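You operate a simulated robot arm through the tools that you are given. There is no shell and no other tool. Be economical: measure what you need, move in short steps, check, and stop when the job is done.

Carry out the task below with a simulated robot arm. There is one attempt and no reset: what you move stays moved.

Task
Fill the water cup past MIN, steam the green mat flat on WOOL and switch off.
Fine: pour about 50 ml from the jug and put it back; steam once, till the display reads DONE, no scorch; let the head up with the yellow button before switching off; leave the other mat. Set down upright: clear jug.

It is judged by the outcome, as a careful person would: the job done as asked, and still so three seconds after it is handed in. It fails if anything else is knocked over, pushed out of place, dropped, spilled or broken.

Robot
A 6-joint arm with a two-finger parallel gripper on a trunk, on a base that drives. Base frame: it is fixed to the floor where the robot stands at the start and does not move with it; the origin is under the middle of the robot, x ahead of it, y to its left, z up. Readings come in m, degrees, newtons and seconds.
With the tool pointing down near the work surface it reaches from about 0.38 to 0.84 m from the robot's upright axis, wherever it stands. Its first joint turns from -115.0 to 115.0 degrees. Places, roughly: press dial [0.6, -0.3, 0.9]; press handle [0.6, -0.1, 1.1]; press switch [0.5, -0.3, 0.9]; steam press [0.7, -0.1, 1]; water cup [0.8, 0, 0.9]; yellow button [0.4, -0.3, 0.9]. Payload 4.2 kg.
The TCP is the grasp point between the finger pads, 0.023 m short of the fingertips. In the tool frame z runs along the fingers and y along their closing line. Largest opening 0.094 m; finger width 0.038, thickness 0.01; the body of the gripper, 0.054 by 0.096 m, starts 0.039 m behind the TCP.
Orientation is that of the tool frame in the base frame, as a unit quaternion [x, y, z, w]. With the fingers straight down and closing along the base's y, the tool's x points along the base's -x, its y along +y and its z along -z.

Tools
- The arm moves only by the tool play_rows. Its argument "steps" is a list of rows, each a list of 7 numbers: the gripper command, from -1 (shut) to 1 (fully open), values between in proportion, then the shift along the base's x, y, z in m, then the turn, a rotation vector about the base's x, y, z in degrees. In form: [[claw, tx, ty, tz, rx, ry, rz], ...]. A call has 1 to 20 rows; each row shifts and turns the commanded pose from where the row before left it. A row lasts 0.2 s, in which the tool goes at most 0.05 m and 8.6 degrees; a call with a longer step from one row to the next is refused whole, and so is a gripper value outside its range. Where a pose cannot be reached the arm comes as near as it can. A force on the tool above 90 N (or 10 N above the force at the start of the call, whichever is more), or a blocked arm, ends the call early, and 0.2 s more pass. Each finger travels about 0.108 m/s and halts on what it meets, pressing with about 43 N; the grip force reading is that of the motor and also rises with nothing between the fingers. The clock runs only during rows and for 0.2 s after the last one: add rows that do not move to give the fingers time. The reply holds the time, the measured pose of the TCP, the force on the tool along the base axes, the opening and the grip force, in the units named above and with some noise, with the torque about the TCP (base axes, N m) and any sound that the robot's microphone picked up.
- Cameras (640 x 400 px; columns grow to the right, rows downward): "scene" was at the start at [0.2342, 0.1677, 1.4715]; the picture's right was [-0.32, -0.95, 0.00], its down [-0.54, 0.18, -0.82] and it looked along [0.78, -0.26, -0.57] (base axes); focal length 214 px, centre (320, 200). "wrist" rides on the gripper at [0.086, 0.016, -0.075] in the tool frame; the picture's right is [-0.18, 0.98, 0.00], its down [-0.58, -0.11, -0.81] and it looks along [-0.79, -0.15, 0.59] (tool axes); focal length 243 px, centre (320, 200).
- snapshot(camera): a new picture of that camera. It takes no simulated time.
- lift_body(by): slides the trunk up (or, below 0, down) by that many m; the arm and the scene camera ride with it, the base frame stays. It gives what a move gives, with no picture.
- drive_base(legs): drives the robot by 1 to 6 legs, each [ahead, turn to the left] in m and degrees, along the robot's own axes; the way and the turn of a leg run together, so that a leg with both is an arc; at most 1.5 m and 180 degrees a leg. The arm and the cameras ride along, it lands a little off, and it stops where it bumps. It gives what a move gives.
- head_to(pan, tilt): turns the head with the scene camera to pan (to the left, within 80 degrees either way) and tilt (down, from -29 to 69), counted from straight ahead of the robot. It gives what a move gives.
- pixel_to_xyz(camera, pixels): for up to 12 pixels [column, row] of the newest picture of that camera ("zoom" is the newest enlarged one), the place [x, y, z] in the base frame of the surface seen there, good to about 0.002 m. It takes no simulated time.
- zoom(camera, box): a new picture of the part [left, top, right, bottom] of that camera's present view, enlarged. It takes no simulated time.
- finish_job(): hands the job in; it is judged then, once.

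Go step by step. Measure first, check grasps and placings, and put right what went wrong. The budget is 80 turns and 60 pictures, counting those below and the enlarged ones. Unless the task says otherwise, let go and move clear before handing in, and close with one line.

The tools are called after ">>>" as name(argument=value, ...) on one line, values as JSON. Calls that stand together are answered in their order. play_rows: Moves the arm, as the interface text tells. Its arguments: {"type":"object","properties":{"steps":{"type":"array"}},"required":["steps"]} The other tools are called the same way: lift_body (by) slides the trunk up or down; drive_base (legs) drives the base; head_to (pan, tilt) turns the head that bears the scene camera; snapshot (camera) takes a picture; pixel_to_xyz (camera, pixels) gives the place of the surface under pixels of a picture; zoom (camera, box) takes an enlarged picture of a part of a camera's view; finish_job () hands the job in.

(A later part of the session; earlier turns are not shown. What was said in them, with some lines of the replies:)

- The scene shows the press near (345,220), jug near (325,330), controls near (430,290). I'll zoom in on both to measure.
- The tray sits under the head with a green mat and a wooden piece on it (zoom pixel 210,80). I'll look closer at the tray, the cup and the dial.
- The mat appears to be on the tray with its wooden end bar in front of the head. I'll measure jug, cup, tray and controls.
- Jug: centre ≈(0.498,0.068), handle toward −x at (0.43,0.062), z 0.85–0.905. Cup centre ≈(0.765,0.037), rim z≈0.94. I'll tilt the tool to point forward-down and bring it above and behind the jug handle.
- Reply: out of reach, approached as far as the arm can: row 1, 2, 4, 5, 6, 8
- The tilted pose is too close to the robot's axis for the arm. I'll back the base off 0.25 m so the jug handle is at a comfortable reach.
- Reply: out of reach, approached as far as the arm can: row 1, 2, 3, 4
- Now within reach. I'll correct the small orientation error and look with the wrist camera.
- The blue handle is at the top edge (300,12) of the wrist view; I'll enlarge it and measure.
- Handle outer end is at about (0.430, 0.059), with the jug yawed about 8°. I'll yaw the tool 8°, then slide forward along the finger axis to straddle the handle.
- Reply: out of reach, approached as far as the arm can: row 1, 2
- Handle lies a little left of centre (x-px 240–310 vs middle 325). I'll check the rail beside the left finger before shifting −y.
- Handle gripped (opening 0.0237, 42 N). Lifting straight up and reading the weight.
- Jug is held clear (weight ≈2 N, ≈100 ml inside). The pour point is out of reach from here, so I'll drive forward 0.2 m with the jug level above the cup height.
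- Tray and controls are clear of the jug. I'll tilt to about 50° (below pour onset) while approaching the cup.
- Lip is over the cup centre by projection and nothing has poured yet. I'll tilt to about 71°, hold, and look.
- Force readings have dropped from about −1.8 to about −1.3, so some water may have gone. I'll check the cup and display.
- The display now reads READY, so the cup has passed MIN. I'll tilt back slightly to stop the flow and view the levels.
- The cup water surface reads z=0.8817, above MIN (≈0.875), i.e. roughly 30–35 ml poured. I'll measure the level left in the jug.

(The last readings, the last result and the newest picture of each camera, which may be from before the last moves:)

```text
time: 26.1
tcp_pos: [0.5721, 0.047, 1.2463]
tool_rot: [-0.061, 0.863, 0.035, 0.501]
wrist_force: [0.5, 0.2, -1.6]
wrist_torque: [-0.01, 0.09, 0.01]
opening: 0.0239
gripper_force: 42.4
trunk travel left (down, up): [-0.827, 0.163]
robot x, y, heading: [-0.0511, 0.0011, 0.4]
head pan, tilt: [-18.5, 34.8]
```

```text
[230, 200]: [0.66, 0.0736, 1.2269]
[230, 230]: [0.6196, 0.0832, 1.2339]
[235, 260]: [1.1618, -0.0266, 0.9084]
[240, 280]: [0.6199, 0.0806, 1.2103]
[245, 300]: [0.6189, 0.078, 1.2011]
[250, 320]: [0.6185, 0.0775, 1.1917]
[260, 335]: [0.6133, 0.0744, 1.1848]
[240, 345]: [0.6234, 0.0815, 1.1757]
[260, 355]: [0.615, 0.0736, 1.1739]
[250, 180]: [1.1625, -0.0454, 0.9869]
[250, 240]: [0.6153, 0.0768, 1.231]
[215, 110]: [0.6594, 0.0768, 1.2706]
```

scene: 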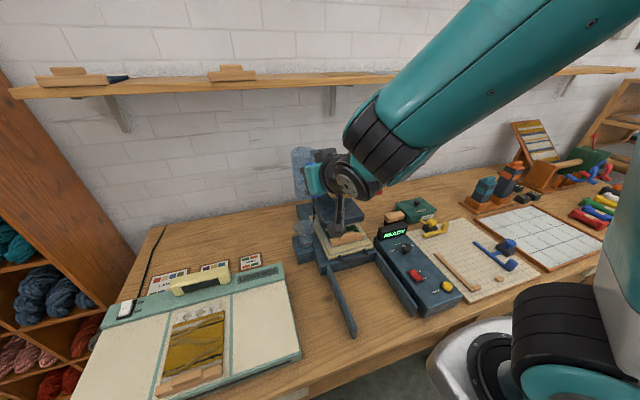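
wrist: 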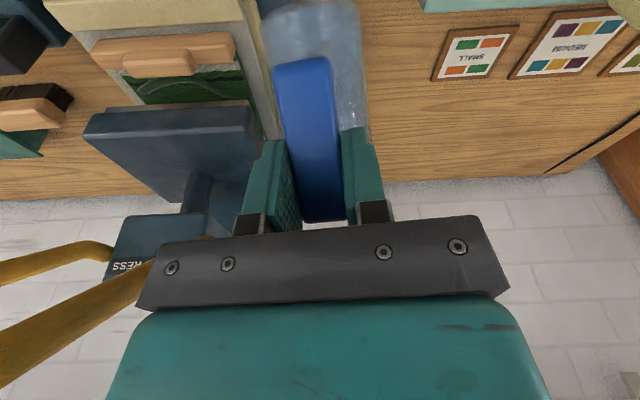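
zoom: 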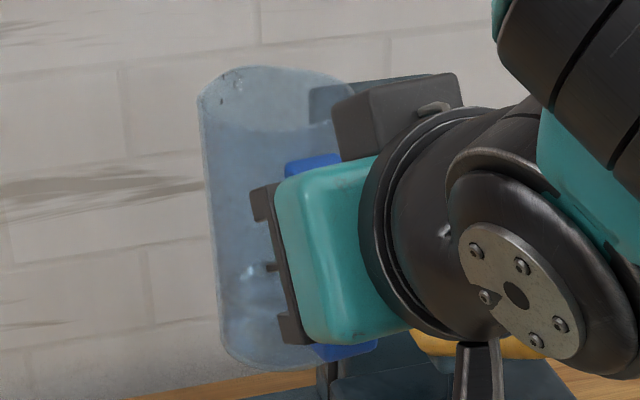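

Level model and cup reading agree: about 33 ml went in at 74°. A bit more is needed, so I'll return to the cup (shifted 1 cm toward −y, as droplets at (150,160) landed left of centre) and tilt to about 76.5°.

>>> play_rows(steps=[[-1, 0, 0, 0, -0.3, 2.5, 0], [-1, 0.01, -0.004, -0.03, -1.0, 7.1, 0], [-1, 0.01, -0.004, -0.03, -1.0, 7.1, 0], [-1, 0.01, -0.004, -0.03, -1.0, 7.1, 0], [-1, 0.01, -0.004, -0.03, -1.0, 7.1, 0], [-1, 0.01, -0.004, -0.03, -1.0, 7.1, 0], [-1, 0.03, 0, 0, -1.0, 7.1, 0], [-1, 0.03, 0, -0.02, -1.0, 7.1, 0], [-1, 0.01, 0, -0.01, -1.0, 7.1, 0], [-1, 0, 0, -0.005, -1.0, 7.1, 0], [-1, 0, 0, -0.002, -1.0, 7.1, 0], [-1, 0, 0, 0, -0.3, 2.5, 0], [-1, 0, 0, 0, 0, 0, 0], [-1, 0, 0, 0, 0, 0, 0], [-1, 0, 0, 0, 0, 0, 0], [-1, 0, 0, 0, 0, 0, 0], [-1, 0, 0, 0, 0, 0, 0], [-1, 0, 0, 0, 0, 0, 0]])

```text
time: 29.9
tcp_pos: [0.694, 0.0271, 1.0596]
tool_rot: [-0.069, 0.987, -0.008, -0.143]
wrist_force: [0.1, 0.7, -0.5]
wrist_torque: [0.01, 0.0, -0.01]
opening: 0.024
gripper_force: 42.9
trunk travel left (down, up): [-0.827, 0.163]
robot x, y, heading: [-0.0511, 0.0037, -0.2]
head pan, tilt: [-18.5, 34.8]
```

Tilt reached 76.4°. Tilting back and retreating to measure the cup.

>>> play_rows(steps=[[-1, 0, 0, 0.002, 1.0, -7.1, 0], [-1, 0, 0, 0.005, 1.0, -7.1, 0], [-1, -0.01, 0, 0.01, 1.0, -7.1, 0], [-1, -0.03, 0, 0.02, 1.0, -7.1, 0], [-1, -0.03, 0, 0.0, 1.0, -7.1, 0], [-1, -0.01, 0.004, 0.03, 1.0, -7.1, 0], [-1, -0.01, 0.004, 0.03, 1.0, -7.1, 0], [-1, -0.01, 0.004, 0.03, 1.0, -7.1, 0], [-1, -0.01, 0.004, 0.03, 1.0, -7.1, 0], [-1, -0.01, 0.004, 0.03, 1.0, -7.1, 0], [-1, 0, 0, 0, 0.6, -5, 0], [-1, 0, 0, 0, 0, 0, 0]])

>>> zoom(camera="scene", box=[298, 218, 324, 250])

>>> pixel_to_xyz(camera="zoom", pixels=[[240, 150], [240, 170], [240, 190], [235, 200], [240, 220], [260, 230], [240, 250], [220, 260], [240, 280], [280, 250], [300, 250], [280, 220]])

```text
time: 32.5
tcp_pos: [0.5715, 0.0471, 1.2446]
tool_rot: [-0.061, 0.862, 0.034, 0.501]
wrist_force: [0.6, 0.0, -1.1]
wrist_torque: [0.0, 0.05, 0.03]
opening: 0.0235
gripper_force: 43.1
trunk travel left (down, up): [-0.827, 0.163]
robot x, y, heading: [-0.0502, -0.0019, 0.3]
head pan, tilt: [-18.5, 34.8]
```

```text
12.50 times, centred on (311, 234) of scene
```

zoom: 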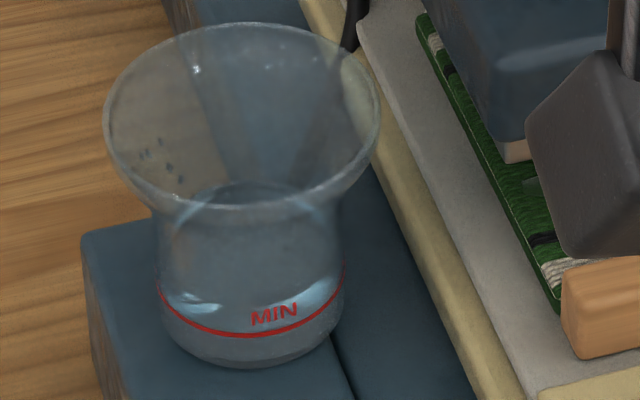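

```text
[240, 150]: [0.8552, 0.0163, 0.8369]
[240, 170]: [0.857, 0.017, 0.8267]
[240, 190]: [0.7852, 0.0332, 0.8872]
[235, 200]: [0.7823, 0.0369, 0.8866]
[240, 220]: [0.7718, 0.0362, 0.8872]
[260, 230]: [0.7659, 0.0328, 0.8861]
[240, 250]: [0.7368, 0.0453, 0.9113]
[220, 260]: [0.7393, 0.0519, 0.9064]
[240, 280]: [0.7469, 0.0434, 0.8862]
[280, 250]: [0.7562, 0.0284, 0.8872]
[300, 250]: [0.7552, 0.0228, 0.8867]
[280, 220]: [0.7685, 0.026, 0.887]
```

Cup level is now 0.8868 (well past MIN, ≈45–48 ml poured). I'll drive back 0.2 m to return the jug.

>>> drive_base(legs=[[-0.2, 0]])

```text
time: 34.1
tcp_pos: [0.3743, 0.0489, 1.2452]
tool_rot: [-0.064, 0.862, 0.037, 0.501]
wrist_force: [-0.1, -0.2, -0.8]
wrist_torque: [0.0, 0.1, 0.02]
opening: 0.0238
gripper_force: 43.4
trunk travel left (down, up): [-0.827, 0.163]
robot x, y, heading: [-0.2462, 0.0, 0.3]
head pan, tilt: [-18.5, 34.8]
```

>>> play_rows(steps=[[-1, 0.0145, 0.0033, -0.04, 0, 0, 0], [-1, 0.0145, 0.0033, -0.04, 0, 0, 0], [-1, 0.0145, 0.0032, -0.04, 0, 0, 0], [-1, 0.0145, 0.0032, -0.04, 0, 0.6, 0], [-1, 0, 0, -0.045, 0, 0, 0], [-1, 0, 0, -0.045, 0, 0, 0], [-1, 0, 0, -0.045, 0, 0, 0], [-1, 0, 0, -0.035, 0, 0, 0], [-1, 0, 0, 0, 0, 0, 0]])

>>> snapshot(camera="wrist")

```text
time: 36.1
tcp_pos: [0.4308, 0.0639, 0.9154]
tool_rot: [-0.064, 0.864, 0.037, 0.497]
wrist_force: [0.1, 0.5, 0.1]
wrist_torque: [-0.05, 0.05, -0.01]
opening: 0.0238
gripper_force: 43.1
trunk travel left (down, up): [-0.827, 0.163]
robot x, y, heading: [-0.2455, -0.0004, 0.5]
head pan, tilt: [-18.5, 34.8]
```

```text
22 pictures are left
```

wrist: 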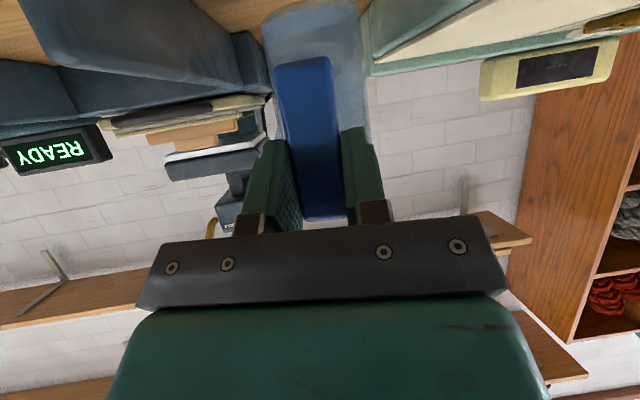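

>>> play_rows(steps=[[-1, 0, -0.001, -0.02, 0, 0, 0], [-1, 0, 0, -0.008, 0, 0, 0], [-1, 0, 0, -0.004, 0, 0, 0], [-1, 0, 0, -0.002, 0, 0, 0], [-1, 0, 0, 0, 0, 0, 0]])

```text
time: 37.3
tcp_pos: [0.4311, 0.0607, 0.8818]
tool_rot: [-0.062, 0.865, 0.035, 0.497]
wrist_force: [-1.7, -0.3, 5.2]
wrist_torque: [-0.02, -0.38, -0.06]
opening: 0.0238
gripper_force: 43.1
trunk travel left (down, up): [-0.827, 0.163]
robot x, y, heading: [-0.2479, -0.0012, 0.4]
head pan, tilt: [-18.5, 34.8]
```

Contact with the table (5 N up) at the original height. Releasing slowly and backing out along the fingers.

>>> play_rows(steps=[[-0.3, 0, 0, 0, 0, 0, 0], [0.1, 0, 0, 0, 0, 0, 0], [0.1, 0, 0, 0, 0, 0, 0], [0.1, -0.025, -0.0035, 0.014, 0, 0, 0], [0.2, -0.03, -0.0042, 0.017, 0, 0, 0], [0.5, -0.02, -0.003, 0.03, 0, 0, 0], [0.5, 0, 0, 0.04, 0, 0, 0], [0.5, 0, 0, 0, 0, 0, 0]])

>>> snapshot(camera="wrist")

```text
time: 39.1
tcp_pos: [0.3587, 0.0514, 0.9831]
tool_rot: [-0.063, 0.865, 0.036, 0.497]
wrist_force: [-0.1, -0.2, -0.5]
wrist_torque: [-0.03, 0.02, -0.01]
opening: 0.0703
gripper_force: 0.0
out of reach, approached as far as the arm can: row 6
trunk travel left (down, up): [-0.827, 0.163]
robot x, y, heading: [-0.2489, -0.004, 0.5]
head pan, tilt: [-18.5, 34.8]
```

```text
21 pictures are left
```

wrist: 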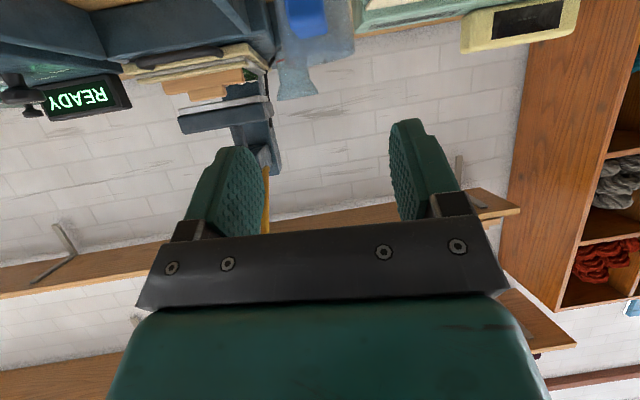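

Jug stands alone. I'll raise the arm, return the tool to straight down, and then drive back to the starting position.

>>> play_rows(steps=[[0.5, 0.01, 0, 0.045, 0, 0, 0], [0.5, 0.01, 0, 0.045, 0, 0, 0], [0.5, 0.01, 0, 0.045, 0, 0, 0], [0.5, 0.01, 0, 0.03, -1.0, 7.4, 0], [0.5, 0.01, 0, 0.03, -1.0, 7.4, 0], [0, 0.01, 0, 0.03, -1.0, 7.4, 0], [0, 0.01, 0, 0.03, -1.0, 7.4, 0], [0, 0.01, 0, 0.03, -1.0, 7.4, 0], [-1, 0, 0, 0.02, -1.0, 7.4, 0], [-1, 0, 0, 0.02, -1.0, 7.4, 0], [-1, 0, 0, 0.0, -1.0, 7.4, 0], [-1, 0, 0, 0, 0, 0, -8], [-1, 0, 0, 0, 0, 0, 0]])

>>> drive_base(legs=[[0.25, 0]])

>>> head_to(pan=-25, tilt=38)

>>> snapshot(camera="scene")

```text
time: 41.9
tcp_pos: [0.4394, 0.0522, 1.3081]
tool_rot: [0.0, 1.0, 0.005, -0.001]
wrist_force: [-0.2, 0.4, 0.4]
wrist_torque: [0.02, -0.02, -0.01]
opening: 0.0001
gripper_force: 41.9
trunk travel left (down, up): [-0.827, 0.163]
robot x, y, heading: [-0.2486, -0.0005, 0.6]
head pan, tilt: [-18.5, 34.8]
```

```text
time: 43.7
tcp_pos: [0.6856, 0.0542, 1.3063]
tool_rot: [-0.002, 1.0, 0.005, -0.001]
wrist_force: [0.9, 0.6, -0.4]
wrist_torque: [-0.02, -0.01, 0.0]
opening: 0.0
gripper_force: 41.7
trunk travel left (down, up): [-0.827, 0.163]
robot x, y, heading: [-0.0034, -0.0022, 0.6]
head pan, tilt: [-18.5, 34.8]
```

```text
time: 44.4
tcp_pos: [0.6858, 0.054, 1.3079]
tool_rot: [0.0, 1.0, 0.005, 0.0]
wrist_force: [-0.3, -0.8, 0.9]
wrist_torque: [0.02, -0.02, -0.01]
opening: 0.0
gripper_force: 43.3
trunk travel left (down, up): [-0.827, 0.163]
robot x, y, heading: [0.0016, -0.0017, 0.4]
head pan, tilt: [-25.0, 38.0]
```

```text
20 pictures are left
```

scene: 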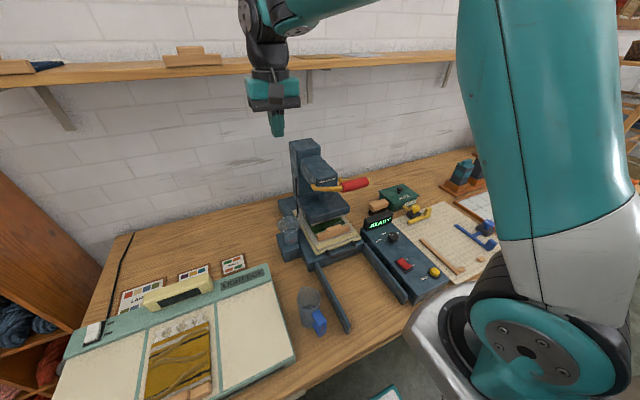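

Jug is back standing at (312,310). I'll zoom on the control panel to read the dial and switch.

>>> zoom(camera="scene", box=[360, 205, 456, 290])

>>> pixel_to_xyz(camera="zoom", pixels=[[220, 132], [205, 130], [232, 134], [232, 148], [175, 148], [185, 125], [262, 270], [310, 290], [290, 280], [496, 312], [500, 335], [255, 118]])

```text
4.71 times, centred on (408, 248) of scene
```

zoom: 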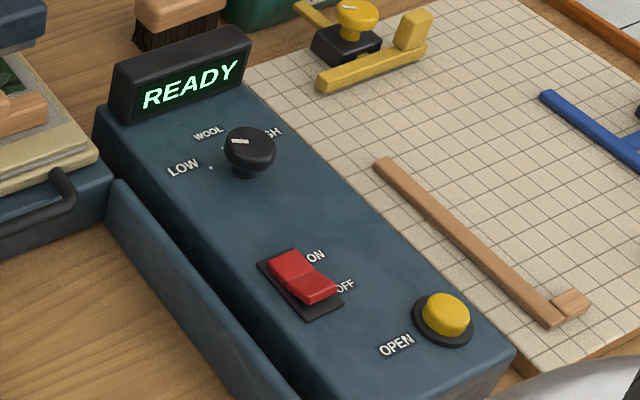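

```text
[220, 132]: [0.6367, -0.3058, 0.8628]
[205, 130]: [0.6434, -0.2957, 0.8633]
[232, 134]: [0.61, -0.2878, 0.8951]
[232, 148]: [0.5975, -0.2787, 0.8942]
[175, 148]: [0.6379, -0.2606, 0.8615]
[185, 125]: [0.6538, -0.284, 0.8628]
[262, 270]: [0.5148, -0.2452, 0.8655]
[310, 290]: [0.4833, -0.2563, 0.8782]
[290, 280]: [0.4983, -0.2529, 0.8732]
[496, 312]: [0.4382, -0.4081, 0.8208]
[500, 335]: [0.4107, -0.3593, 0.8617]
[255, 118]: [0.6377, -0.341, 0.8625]
```

>>> pixel_to_xyz(camera="zoom", pixels=[[233, 142], [247, 140], [250, 148], [275, 140], [230, 160], [250, 128], [262, 165], [210, 168], [222, 148], [445, 310], [290, 262], [318, 285]])

>>> zoom(camera="scene", box=[382, 222, 412, 242])

>>> pixel_to_xyz(camera="zoom", pixels=[[170, 180], [250, 170], [200, 175], [320, 120], [150, 220], [240, 300], [390, 160], [400, 250], [300, 200], [100, 210], [40, 310], [430, 130]])

```text
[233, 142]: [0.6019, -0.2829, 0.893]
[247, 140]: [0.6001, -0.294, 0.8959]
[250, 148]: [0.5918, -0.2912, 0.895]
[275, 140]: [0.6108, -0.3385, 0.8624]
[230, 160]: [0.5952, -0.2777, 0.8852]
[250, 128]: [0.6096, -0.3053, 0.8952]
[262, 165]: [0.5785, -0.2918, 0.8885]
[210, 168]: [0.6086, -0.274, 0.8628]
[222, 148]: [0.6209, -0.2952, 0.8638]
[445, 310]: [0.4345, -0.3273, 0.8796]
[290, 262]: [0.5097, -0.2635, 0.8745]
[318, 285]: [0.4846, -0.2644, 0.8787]
```

```text
16.00 times, centred on (397, 232) of scene
```

zoom: 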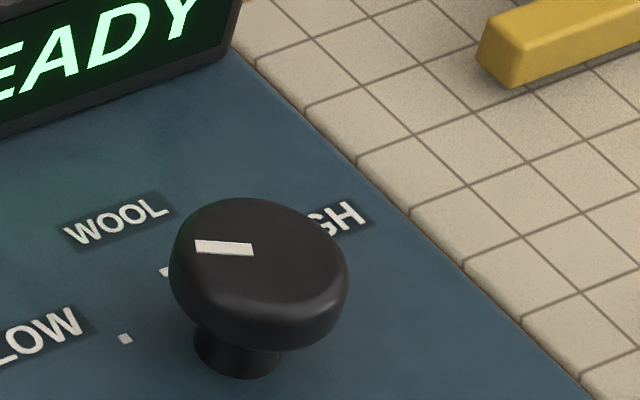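

```text
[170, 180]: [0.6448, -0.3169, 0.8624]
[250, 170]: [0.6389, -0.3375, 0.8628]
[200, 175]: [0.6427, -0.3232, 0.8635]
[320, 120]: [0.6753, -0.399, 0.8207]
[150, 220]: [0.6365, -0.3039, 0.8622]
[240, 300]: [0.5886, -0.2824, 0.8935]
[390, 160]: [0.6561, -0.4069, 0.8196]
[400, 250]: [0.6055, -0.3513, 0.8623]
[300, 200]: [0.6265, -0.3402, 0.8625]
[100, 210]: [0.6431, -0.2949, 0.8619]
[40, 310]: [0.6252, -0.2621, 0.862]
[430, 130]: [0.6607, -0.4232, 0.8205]
```

>>> pixel_to_xyz(camera="zoom", pixels=[[200, 245], [225, 248], [250, 250], [178, 270], [343, 275], [260, 205], [258, 255], [225, 215], [310, 230], [235, 365], [125, 338], [164, 272]])

```text
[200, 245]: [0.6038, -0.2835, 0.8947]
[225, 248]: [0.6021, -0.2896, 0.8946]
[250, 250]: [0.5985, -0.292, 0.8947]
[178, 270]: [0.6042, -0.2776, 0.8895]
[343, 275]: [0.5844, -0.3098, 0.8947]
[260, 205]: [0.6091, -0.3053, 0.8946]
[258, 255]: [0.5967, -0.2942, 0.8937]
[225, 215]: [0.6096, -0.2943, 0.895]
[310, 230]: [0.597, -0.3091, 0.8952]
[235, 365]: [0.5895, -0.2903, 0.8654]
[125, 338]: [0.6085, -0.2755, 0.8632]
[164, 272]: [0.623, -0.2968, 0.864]
```

Pointer is at 58° = exactly toward the LOW dot; WOOL lies at ≈−2° (dead ahead, +x). Knob centre ≈(0.596,−0.296), top 0.895. I'll go over it yawed +30° to turn it −60°.

>>> play_rows(steps=[[-1, -0.01, -0.044, 0, 0, 0, 0], [-1, -0.012, -0.044, 0, 0, 0, 0], [-1, -0.011, -0.044, 0, 0, 0, 0], [-1, -0.012, -0.044, 0, 0, 0, 0], [0.3, -0.011, -0.044, 0, 0, 0, 7.5], [0.3, -0.012, -0.044, 0, 0, 0, 7.5], [0.3, -0.011, -0.044, 0, 0, 0, 7.5], [0.3, -0.011, -0.042, 0, 0, 0, 7.5], [0.3, 0, 0, -0.048, 0, 0, 0], [0.3, 0, 0, -0.048, 0, 0, 0], [0.3, 0, 0, -0.048, 0, 0, 0], [0.3, 0, 0, -0.048, 0, 0, 0], [0.3, 0, 0, -0.048, 0, 0, 0], [0.3, 0, 0, -0.048, 0, 0, 0], [0.3, 0, 0, -0.05, 0, 0, 0], [0.3, 0, 0, 0, 0, 0, 0]])

>>> snapshot(camera="wrist")

```text
time: 47.8
tcp_pos: [0.5956, -0.2946, 0.9701]
tool_rot: [-0.26, 0.966, 0.004, -0.001]
wrist_force: [-1.0, 0.3, 0.8]
wrist_torque: [0.01, -0.03, 0.0]
opening: 0.0612
gripper_force: 0.0
trunk travel left (down, up): [-0.827, 0.163]
robot x, y, heading: [-0.0049, 0.0004, 0.4]
head pan, tilt: [-25.0, 38.0]
```

```text
17 pictures are left
```

wrist: 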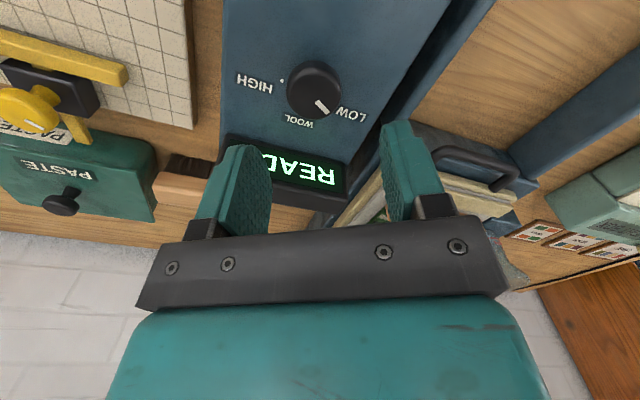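

Wrist view confirms the pointer on LOW. Descending over the knob and gripping.

>>> play_rows(steps=[[0.3, 0, 0, -0.04, 0, 0, 0], [0.3, 0, -0.001, -0.03, 0, 0, 0], [0.3, 0, 0, -0.01, 0, 0, 0], [0, 0, 0, 0, 0, 0, 0], [-1, 0, 0, 0, 0, 0, 0], [-1, 0, 0, 0, 0, 0, 0]])

```text
time: 49.2
tcp_pos: [0.5971, -0.2977, 0.8896]
tool_rot: [-0.26, 0.966, 0.005, -0.001]
wrist_force: [2.2, -4.3, -4.0]
wrist_torque: [-0.34, -0.04, -0.01]
opening: 0.0376
gripper_force: 44.5
trunk travel left (down, up): [-0.827, 0.163]
robot x, y, heading: [-0.0022, 0.0036, 0.5]
head pan, tilt: [-25.0, 38.0]
```

>>> play_rows(steps=[[-1, 0, 0, 0, 0, 0, -7.5], [-1, 0, 0, 0, 0, 0, -7.5], [-1, 0, 0, 0, 0, 0, -7.5], [-1, 0, 0, 0, 0, 0, -7.5], [-1, 0, 0, 0, 0, 0, -7.5], [-1, 0, 0, 0, 0, 0, -7.5], [-1, 0, 0, 0, 0, 0, -7.5], [-1, 0, 0, 0, 0, 0, -7.5], [-1, 0, 0, 0, 0, 0, 0], [-0.2, 0, 0, 0, 0, 0, 0], [0.3, 0, 0, 0, 0, 0, 0], [0.3, 0, 0, 0.03, 0, 0, 0], [0.3, 0, 0, 0.04, 0, 0, 0], [0.3, 0, 0, 0.04, 0, 0, 0], [0.3, 0, 0, 0, 0, 0, 0]])

>>> snapshot(camera="wrist")

```text
time: 52.4
tcp_pos: [0.5952, -0.297, 1.0007]
tool_rot: [0.258, 0.966, 0.005, 0.001]
wrist_force: [-0.5, -0.9, 0.0]
wrist_torque: [0.02, 0.0, 0.02]
opening: 0.0614
gripper_force: 0.0
trunk travel left (down, up): [-0.827, 0.163]
robot x, y, heading: [-0.0028, 0.0005, 0.8]
head pan, tilt: [-25.0, 38.0]
```

```text
16 pictures are left
```

wrist: 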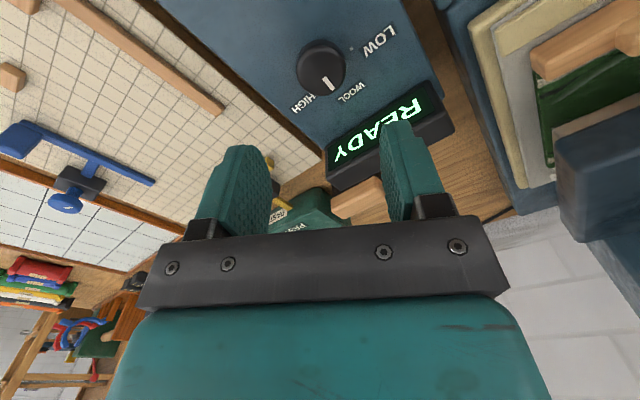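

Pointer end is at (328,84); I'll measure its direction precisely.

>>> zoom(camera="wrist", box=[270, 20, 398, 120])

>>> pixel_to_xyz(camera="wrist", pixels=[[324, 77], [327, 82], [330, 88], [321, 50], [300, 65], [343, 60], [352, 93], [304, 105], [381, 42], [351, 49]])

```text
4.00 times, centred on (334, 70) of wrist
```

zoom: 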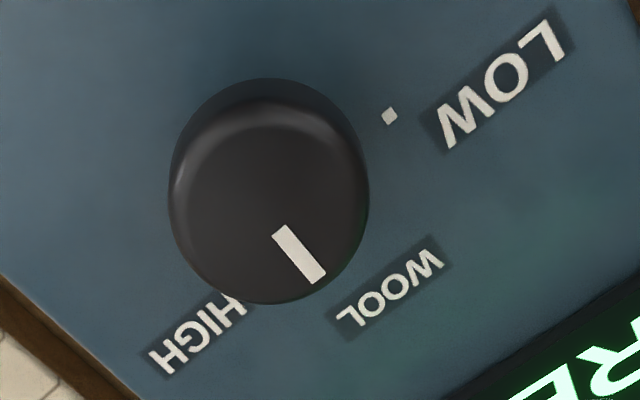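

```text
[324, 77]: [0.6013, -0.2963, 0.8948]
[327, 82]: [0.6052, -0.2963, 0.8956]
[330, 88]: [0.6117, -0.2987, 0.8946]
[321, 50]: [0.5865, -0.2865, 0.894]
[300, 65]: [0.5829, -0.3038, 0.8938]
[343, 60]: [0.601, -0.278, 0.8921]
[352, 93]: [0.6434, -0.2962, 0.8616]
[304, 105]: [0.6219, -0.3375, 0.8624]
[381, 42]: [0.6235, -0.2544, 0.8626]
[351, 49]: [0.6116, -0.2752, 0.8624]
```

Pointer direction is now ≈+x, i.e. on WOOL. Next I measure the red press handle for pulling down.

>>> zoom(camera="scene", box=[280, 140, 408, 240])

>>> pixel_to_xyz(camera="zoom", pixels=[[320, 225], [340, 205], [345, 225], [345, 245], [390, 200], [390, 215], [390, 230], [430, 210], [180, 215], [250, 240], [310, 235], [220, 300]])

```text
4.00 times, centred on (344, 190) of scene
```

zoom: 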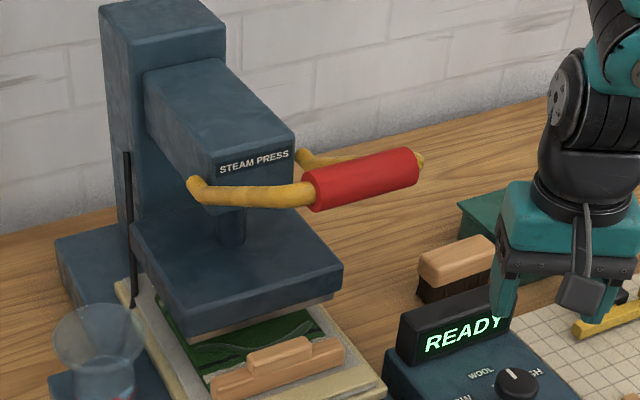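

```text
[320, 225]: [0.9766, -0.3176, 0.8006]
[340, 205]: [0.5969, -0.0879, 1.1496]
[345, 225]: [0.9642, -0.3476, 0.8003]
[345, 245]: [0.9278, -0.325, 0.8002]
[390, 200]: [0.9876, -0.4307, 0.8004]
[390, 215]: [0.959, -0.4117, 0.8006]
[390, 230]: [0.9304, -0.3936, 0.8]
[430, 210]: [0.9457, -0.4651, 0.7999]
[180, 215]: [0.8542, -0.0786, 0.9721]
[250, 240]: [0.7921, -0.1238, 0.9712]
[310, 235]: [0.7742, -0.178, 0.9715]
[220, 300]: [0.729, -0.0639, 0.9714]
```

>>> pixel_to_xyz(camera="zoom", pixels=[[310, 185], [320, 172], [325, 190], [325, 205], [360, 165], [365, 180], [368, 195], [405, 155], [410, 170], [413, 183], [250, 195], [190, 185]])

```text
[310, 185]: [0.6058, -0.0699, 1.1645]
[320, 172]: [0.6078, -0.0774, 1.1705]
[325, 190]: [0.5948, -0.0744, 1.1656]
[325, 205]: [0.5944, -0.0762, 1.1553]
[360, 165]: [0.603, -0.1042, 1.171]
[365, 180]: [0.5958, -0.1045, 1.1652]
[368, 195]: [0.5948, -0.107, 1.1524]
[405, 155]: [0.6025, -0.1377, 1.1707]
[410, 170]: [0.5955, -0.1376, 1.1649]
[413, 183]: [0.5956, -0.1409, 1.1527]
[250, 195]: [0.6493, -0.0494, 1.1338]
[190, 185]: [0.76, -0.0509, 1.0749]
```

Bar axis ≈(0.607, y −0.107, z 1.158), arm elevation 28°, pivot ≈(0.775,1.068). I'll position above it with fingers caging along x.

>>> play_rows(steps=[[0.3, 0, 0, 0.048, 0, 0, 0], [0.3, 0, 0, 0.048, 0, 0, 0], [0.3, 0, 0, 0.048, 0, 0, 0], [0.3, 0, 0, 0.048, 0, 0, 0], [0.3, 0, 0, 0.048, 0, 0, 0], [0.3, 0, 0, 0.04, 0, 0, 0], [0.2, 0.002, 0.024, 0, 0, 0, -7.5], [0.2, 0.001, 0.024, 0, 0, 0, -7.5], [0.2, 0.002, 0.024, 0, 0, 0, -7.5], [0.2, 0.001, 0.024, 0, 0, 0, -7.5], [0.2, 0.002, 0.024, 0, 0, 0, -7.5], [0.2, 0.001, 0.024, 0, 0, 0, -7.5], [0.2, 0.002, 0.024, 0, 0, 0, -7.5], [0.2, 0.001, 0.022, 0, 0, 0, -7.5], [0.2, 0, 0, 0, 0, 0, 0]])

>>> zoom(camera="scene", box=[280, 100, 408, 200])

```text
time: 55.6
tcp_pos: [0.606, -0.107, 1.279]
tool_rot: [0.707, 0.707, 0.004, 0.004]
wrist_force: [0.0, -0.4, -0.5]
wrist_torque: [0.0, 0.0, -0.02]
opening: 0.0563
gripper_force: 0.1
trunk travel left (down, up): [-0.827, 0.163]
robot x, y, heading: [-0.0022, 0.002, 0.4]
head pan, tilt: [-25.0, 38.0]
```

```text
4.00 times, centred on (344, 150) of scene
```

zoom: 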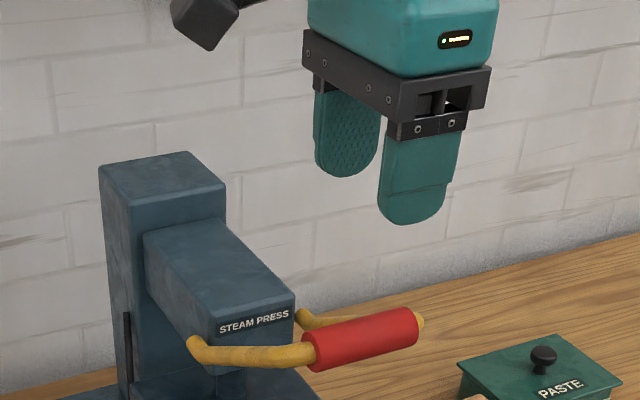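

>>> play_rows(steps=[[0.2, 0, 0, -0.045, 0, 0, 0], [0.2, 0, 0, -0.045, 0, 0, 0], [0.2, 0, 0, -0.045, 0, 0, 0], [0.2, 0, 0, -0.01, 0, 0, 0], [0.2, -0.005, 0, -0.014, 0, 0, 0], [0.2, -0.005, 0, -0.014, 0, 0, 0], [0.2, -0.005, 0, -0.016, 0, 0, 0], [0.2, -0.004, 0, -0.016, 0, 0, 0], [0.2, 0, 0, 0, 0, 0, 0]])

>>> zoom(camera="scene", box=[280, 140, 440, 260])

```text
time: 57.6
tcp_pos: [0.5883, -0.1071, 1.0732]
tool_rot: [0.707, 0.707, 0.004, 0.004]
wrist_force: [0.2, -0.4, 0.8]
wrist_torque: [0.0, -0.01, 0.01]
opening: 0.0561
gripper_force: 0.2
trunk travel left (down, up): [-0.827, 0.163]
robot x, y, heading: [-0.0043, 0.0032, 0.3]
head pan, tilt: [-25.0, 38.0]
```

```text
3.33 times, centred on (360, 200) of scene
```

zoom: 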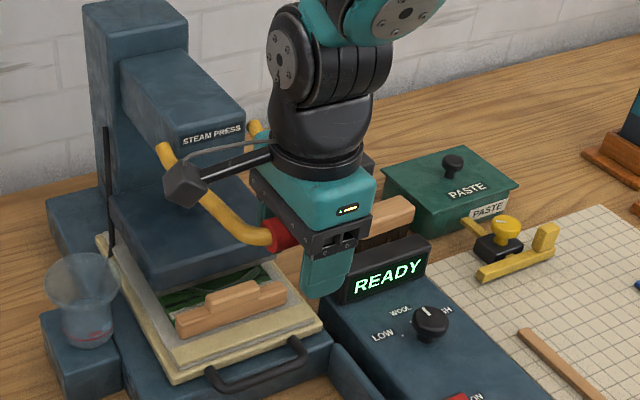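

>>> pixel_to_xyz(camera="zoom", pixels=[[280, 225], [285, 245], [162, 150], [230, 225], [180, 250], [210, 275]])

```text
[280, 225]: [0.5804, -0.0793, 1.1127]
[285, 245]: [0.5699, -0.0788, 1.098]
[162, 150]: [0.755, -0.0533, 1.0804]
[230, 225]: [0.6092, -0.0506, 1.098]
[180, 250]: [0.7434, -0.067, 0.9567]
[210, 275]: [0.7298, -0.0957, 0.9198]
```

Handle follows as planned (bar centre ≈1.10), palm contact light. Continuing down the arc.

>>> play_rows(steps=[[0.2, -0.002, 0, -0.016, 0, 0, 0], [0.2, -0.001, 0, -0.016, 0, 0, 0], [0.2, 0.001, 0, -0.016, 0, 0, 0], [0.2, 0.002, 0, -0.016, 0, 0, 0], [0.2, 0, 0, 0, 0, 0, 0]])

>>> play_rows(steps=[[0.2, 0.004, 0, -0.012, 0, 0, 0], [0.2, 0.004, 0, -0.012, 0, 0, 0], [0.2, 0.005, 0, -0.012, 0, 0, 0], [0.2, 0, 0, 0, 0, 0, 0]])

>>> zoom(camera="scene", box=[280, 160, 440, 260])

```text
time: 58.8
tcp_pos: [0.5886, -0.1069, 1.0103]
tool_rot: [0.706, 0.708, 0.003, 0.003]
wrist_force: [0.0, 0.0, 1.5]
wrist_torque: [0.01, 0.01, 0.01]
opening: 0.0562
gripper_force: 0.0
trunk travel left (down, up): [-0.827, 0.163]
robot x, y, heading: [0.0022, 0.0027, 0.6]
head pan, tilt: [-25.0, 38.0]
```

```text
time: 59.7
tcp_pos: [0.5983, -0.1066, 0.9816]
tool_rot: [0.707, 0.707, 0.004, 0.004]
wrist_force: [-26.8, 2.3, 72.2]
wrist_torque: [-0.16, -0.82, 0.01]
opening: 0.0564
gripper_force: 0.1
trunk travel left (down, up): [-0.827, 0.163]
robot x, y, heading: [-0.0014, 0.0022, 0.4]
head pan, tilt: [-25.0, 38.0]
stopped in row 4: the force on the tool passed its limit at 94 N (the readings are from after the stop); the commanded pose is now the measured one
```

```text
4.00 times, centred on (360, 210) of scene
```

zoom: 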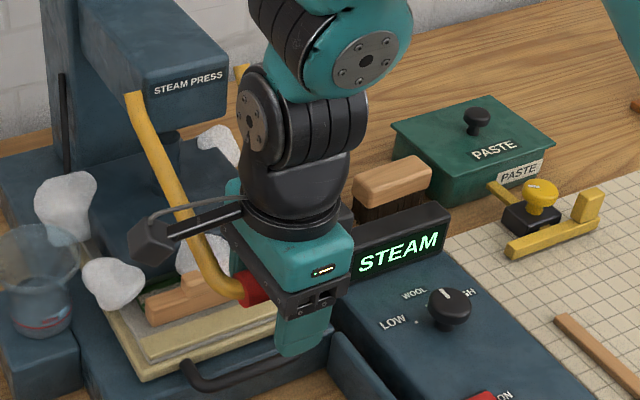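

The display shows STEAM and the handle is at its stop. I'll lift off it gently and move to wait above the yellow button.

>>> play_rows(steps=[[0.4, -0.002, 0, 0.012, 0, 0, 0], [0.4, 0, 0, 0.02, 0, 0, 0], [0.4, 0, 0, 0.04, 0, 0, 0], [0.4, 0, 0, 0.045, 0, 0, 0], [0, -0.03, -0.03, 0.02, 0, 0, 0], [-1, -0.03, -0.038, 0, 0, 0, 0], [-1, -0.03, -0.038, 0, 0, 0, 0], [-1, -0.03, -0.038, 0, 0, 0, 0], [-1, -0.03, -0.038, 0, 0, 0, 0], [-1, -0.012, -0.038, -0.02, 0, 0, 0], [-1, 0, 0, -0.04, 0, 0, 0], [-1, 0, 0, 0, 0, 0, 0]])

>>> zoom(camera="scene", box=[300, 150, 460, 290])

```text
time: 62.3
tcp_pos: [0.4369, -0.3282, 1.0568]
tool_rot: [0.707, 0.707, 0.003, 0.003]
wrist_force: [1.0, 0.8, -0.3]
wrist_torque: [-0.01, 0.01, 0.03]
opening: 0.0
gripper_force: 42.0
trunk travel left (down, up): [-0.827, 0.163]
robot x, y, heading: [-0.0025, -0.0041, 0.6]
head pan, tilt: [-25.0, 38.0]
```

```text
2.86 times, centred on (380, 220) of scene
```

zoom: 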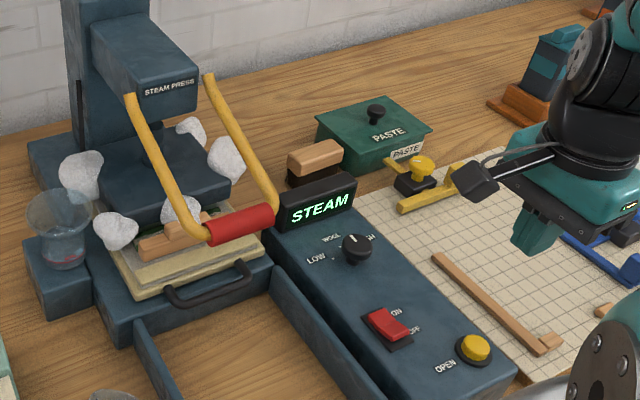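

Latched and steaming. I'll lower to just above the button, then wait listening for a done sound.

>>> play_rows(steps=[[-1, -0.003, 0, -0.045, 0, 0, 0], [-1, 0, 0, -0.045, 0, 0, 0], [-1, 0, 0, -0.03, 0, 0, 0], [-1, 0, 0, 0, 0, 0, 0], [-1, 0, 0, 0, 0, 0, 0], [-1, 0, 0, 0, 0, 0, 0], [-1, 0, 0, 0, 0, 0, 0]])

>>> zoom(camera="scene", box=[360, 200, 460, 290])

```text
time: 63.9
tcp_pos: [0.4325, -0.3267, 0.9352]
tool_rot: [0.707, 0.707, 0.003, 0.003]
wrist_force: [-0.3, 0.3, -0.6]
wrist_torque: [-0.01, -0.06, -0.01]
opening: 0.0001
gripper_force: 42.7
trunk travel left (down, up): [-0.827, 0.163]
robot x, y, heading: [-0.0005, -0.0004, 0.4]
head pan, tilt: [-25.0, 38.0]
```

```text
4.44 times, centred on (410, 245) of scene
```

zoom: 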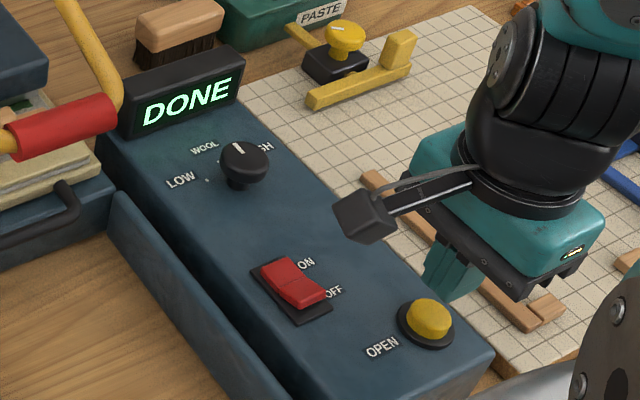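

DONE is showing. Quick check that the fingertip is over the button, then press.

>>> pixel_to_xyz(camera="zoom", pixels=[[445, 285], [432, 280], [455, 270], [430, 315], [415, 312], [447, 320], [430, 303], [300, 285], [275, 272], [315, 298]])

```text
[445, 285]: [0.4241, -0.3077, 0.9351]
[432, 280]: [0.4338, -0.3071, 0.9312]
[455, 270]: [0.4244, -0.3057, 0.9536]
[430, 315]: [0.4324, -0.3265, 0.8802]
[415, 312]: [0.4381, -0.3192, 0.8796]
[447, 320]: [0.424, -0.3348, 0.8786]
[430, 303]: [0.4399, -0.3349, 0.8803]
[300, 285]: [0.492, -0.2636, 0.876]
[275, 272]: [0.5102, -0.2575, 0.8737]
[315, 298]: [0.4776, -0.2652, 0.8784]
```

>>> play_rows(steps=[[-1, 0, 0, -0.03, 0, 0, 0], [-1, 0, 0, -0.008, 0, 0, 0], [-1, 0, 0, -0.006, 0, 0, 0], [-1, 0, 0, 0, 0, 0, 0], [-1, 0, 0, 0.04, 0, 0, 0], [-1, 0, 0, 0.03, 0, 0, 0]])

>>> zoom(camera="scene", box=[290, 140, 460, 290])

```text
time: 65.3
tcp_pos: [0.4337, -0.3271, 0.9611]
tool_rot: [0.707, 0.707, 0.003, 0.004]
wrist_force: [0.4, -0.4, 0.3]
wrist_torque: [0.04, 0.02, 0.02]
opening: 0.0
gripper_force: 41.9
trunk travel left (down, up): [-0.827, 0.163]
robot x, y, heading: [-0.0033, 0.001, 0.3]
head pan, tilt: [-25.0, 38.0]
heard: click
```

```text
2.67 times, centred on (375, 215) of scene
```

zoom: 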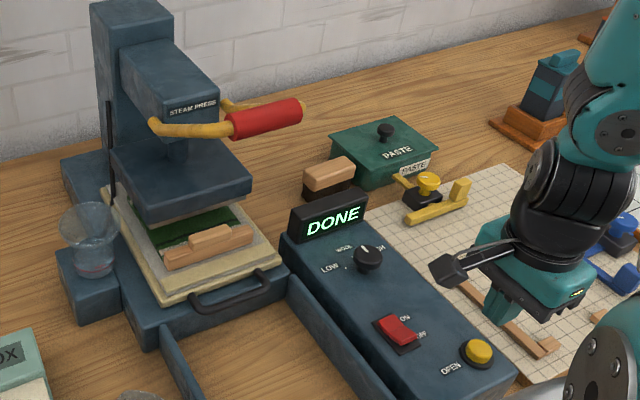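

Head is up and mat looks unscorched. Now pressing the raised OFF end of the rocker at (0.480,−0.261).

>>> play_rows(steps=[[-1, 0.022, 0.033, 0, 0, 0, 0], [-1, 0.024, 0.033, 0, 0, 0, 0], [-1, 0, 0, -0.03, 0, 0, 0], [-1, 0, 0, -0.025, 0, 0, 0], [-1, 0, 0, -0.008, 0, 0, 0], [-1, 0, 0, -0.006, 0, 0, 0], [-1, 0, 0, 0, 0, 0, 0], [-1, 0, 0, 0.04, 0, 0, 0], [-1, 0, -0.03, 0.04, 0, 0, 0], [-1, 0, -0.04, 0.02, 0, 0, 0]])

>>> zoom(camera="scene", box=[360, 200, 460, 290])

```text
time: 67.5
tcp_pos: [0.4809, -0.3317, 0.9884]
tool_rot: [0.706, 0.708, 0.003, 0.003]
wrist_force: [0.2, 0.1, 0.3]
wrist_torque: [-0.02, 0.02, -0.02]
opening: 0.0
gripper_force: 43.0
trunk travel left (down, up): [-0.827, 0.163]
robot x, y, heading: [-0.0007, 0.0024, 0.6]
head pan, tilt: [-25.0, 38.0]
```

```text
4.44 times, centred on (410, 245) of scene
```

zoom: 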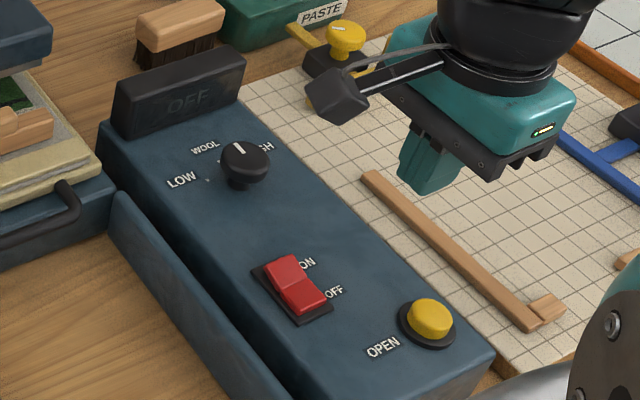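

The display is dark (OFF) and the rocker has flipped. I'll raise the arm clear and take a final look at everything.

>>> play_rows(steps=[[-1, 0, 0, 0.045, 0, 0, 0], [-1, 0, 0, 0.045, 0, 0, 0], [-1, 0, 0, 0.045, 0, 0, 0], [-1, 0, 0, 0.045, 0, 0, 0], [-1, 0, 0, 0, 0, 0, 0]])

>>> zoom(camera="scene", box=[260, 150, 420, 340])

```text
time: 68.7
tcp_pos: [0.4819, -0.3314, 1.1696]
tool_rot: [0.708, 0.707, 0.004, 0.003]
wrist_force: [0.0, -0.6, 0.3]
wrist_torque: [-0.03, -0.01, 0.03]
opening: 0.0
gripper_force: 42.6
trunk travel left (down, up): [-0.827, 0.163]
robot x, y, heading: [-0.001, 0.0051, 0.3]
head pan, tilt: [-25.0, 38.0]
```

```text
2.11 times, centred on (340, 245) of scene
```

zoom: 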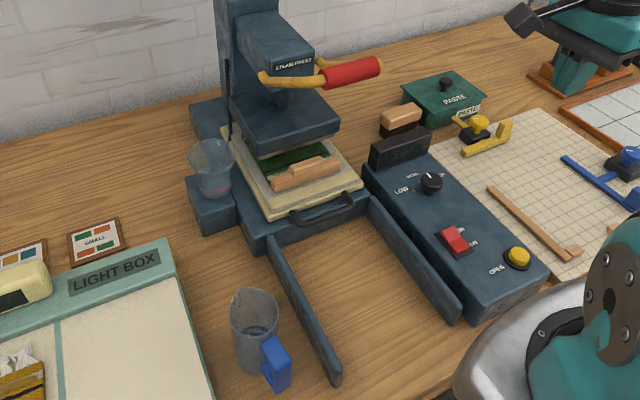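

The jug is upright in its place, the head is up, the display is off, and nothing else has moved. Handing in.

>>> finish_job()

```text
The job is handed in.
```

The job is handed in: the water cup is filled past MIN, and the green mat was steamed once on WOOL until the display read DONE, with no scorch visible. I let the head up with the yellow button before switching off. The amount poured is my estimate from the cup's water level, about 45–48 ml. The jug is upright back in its place, and the other mat was not touched.
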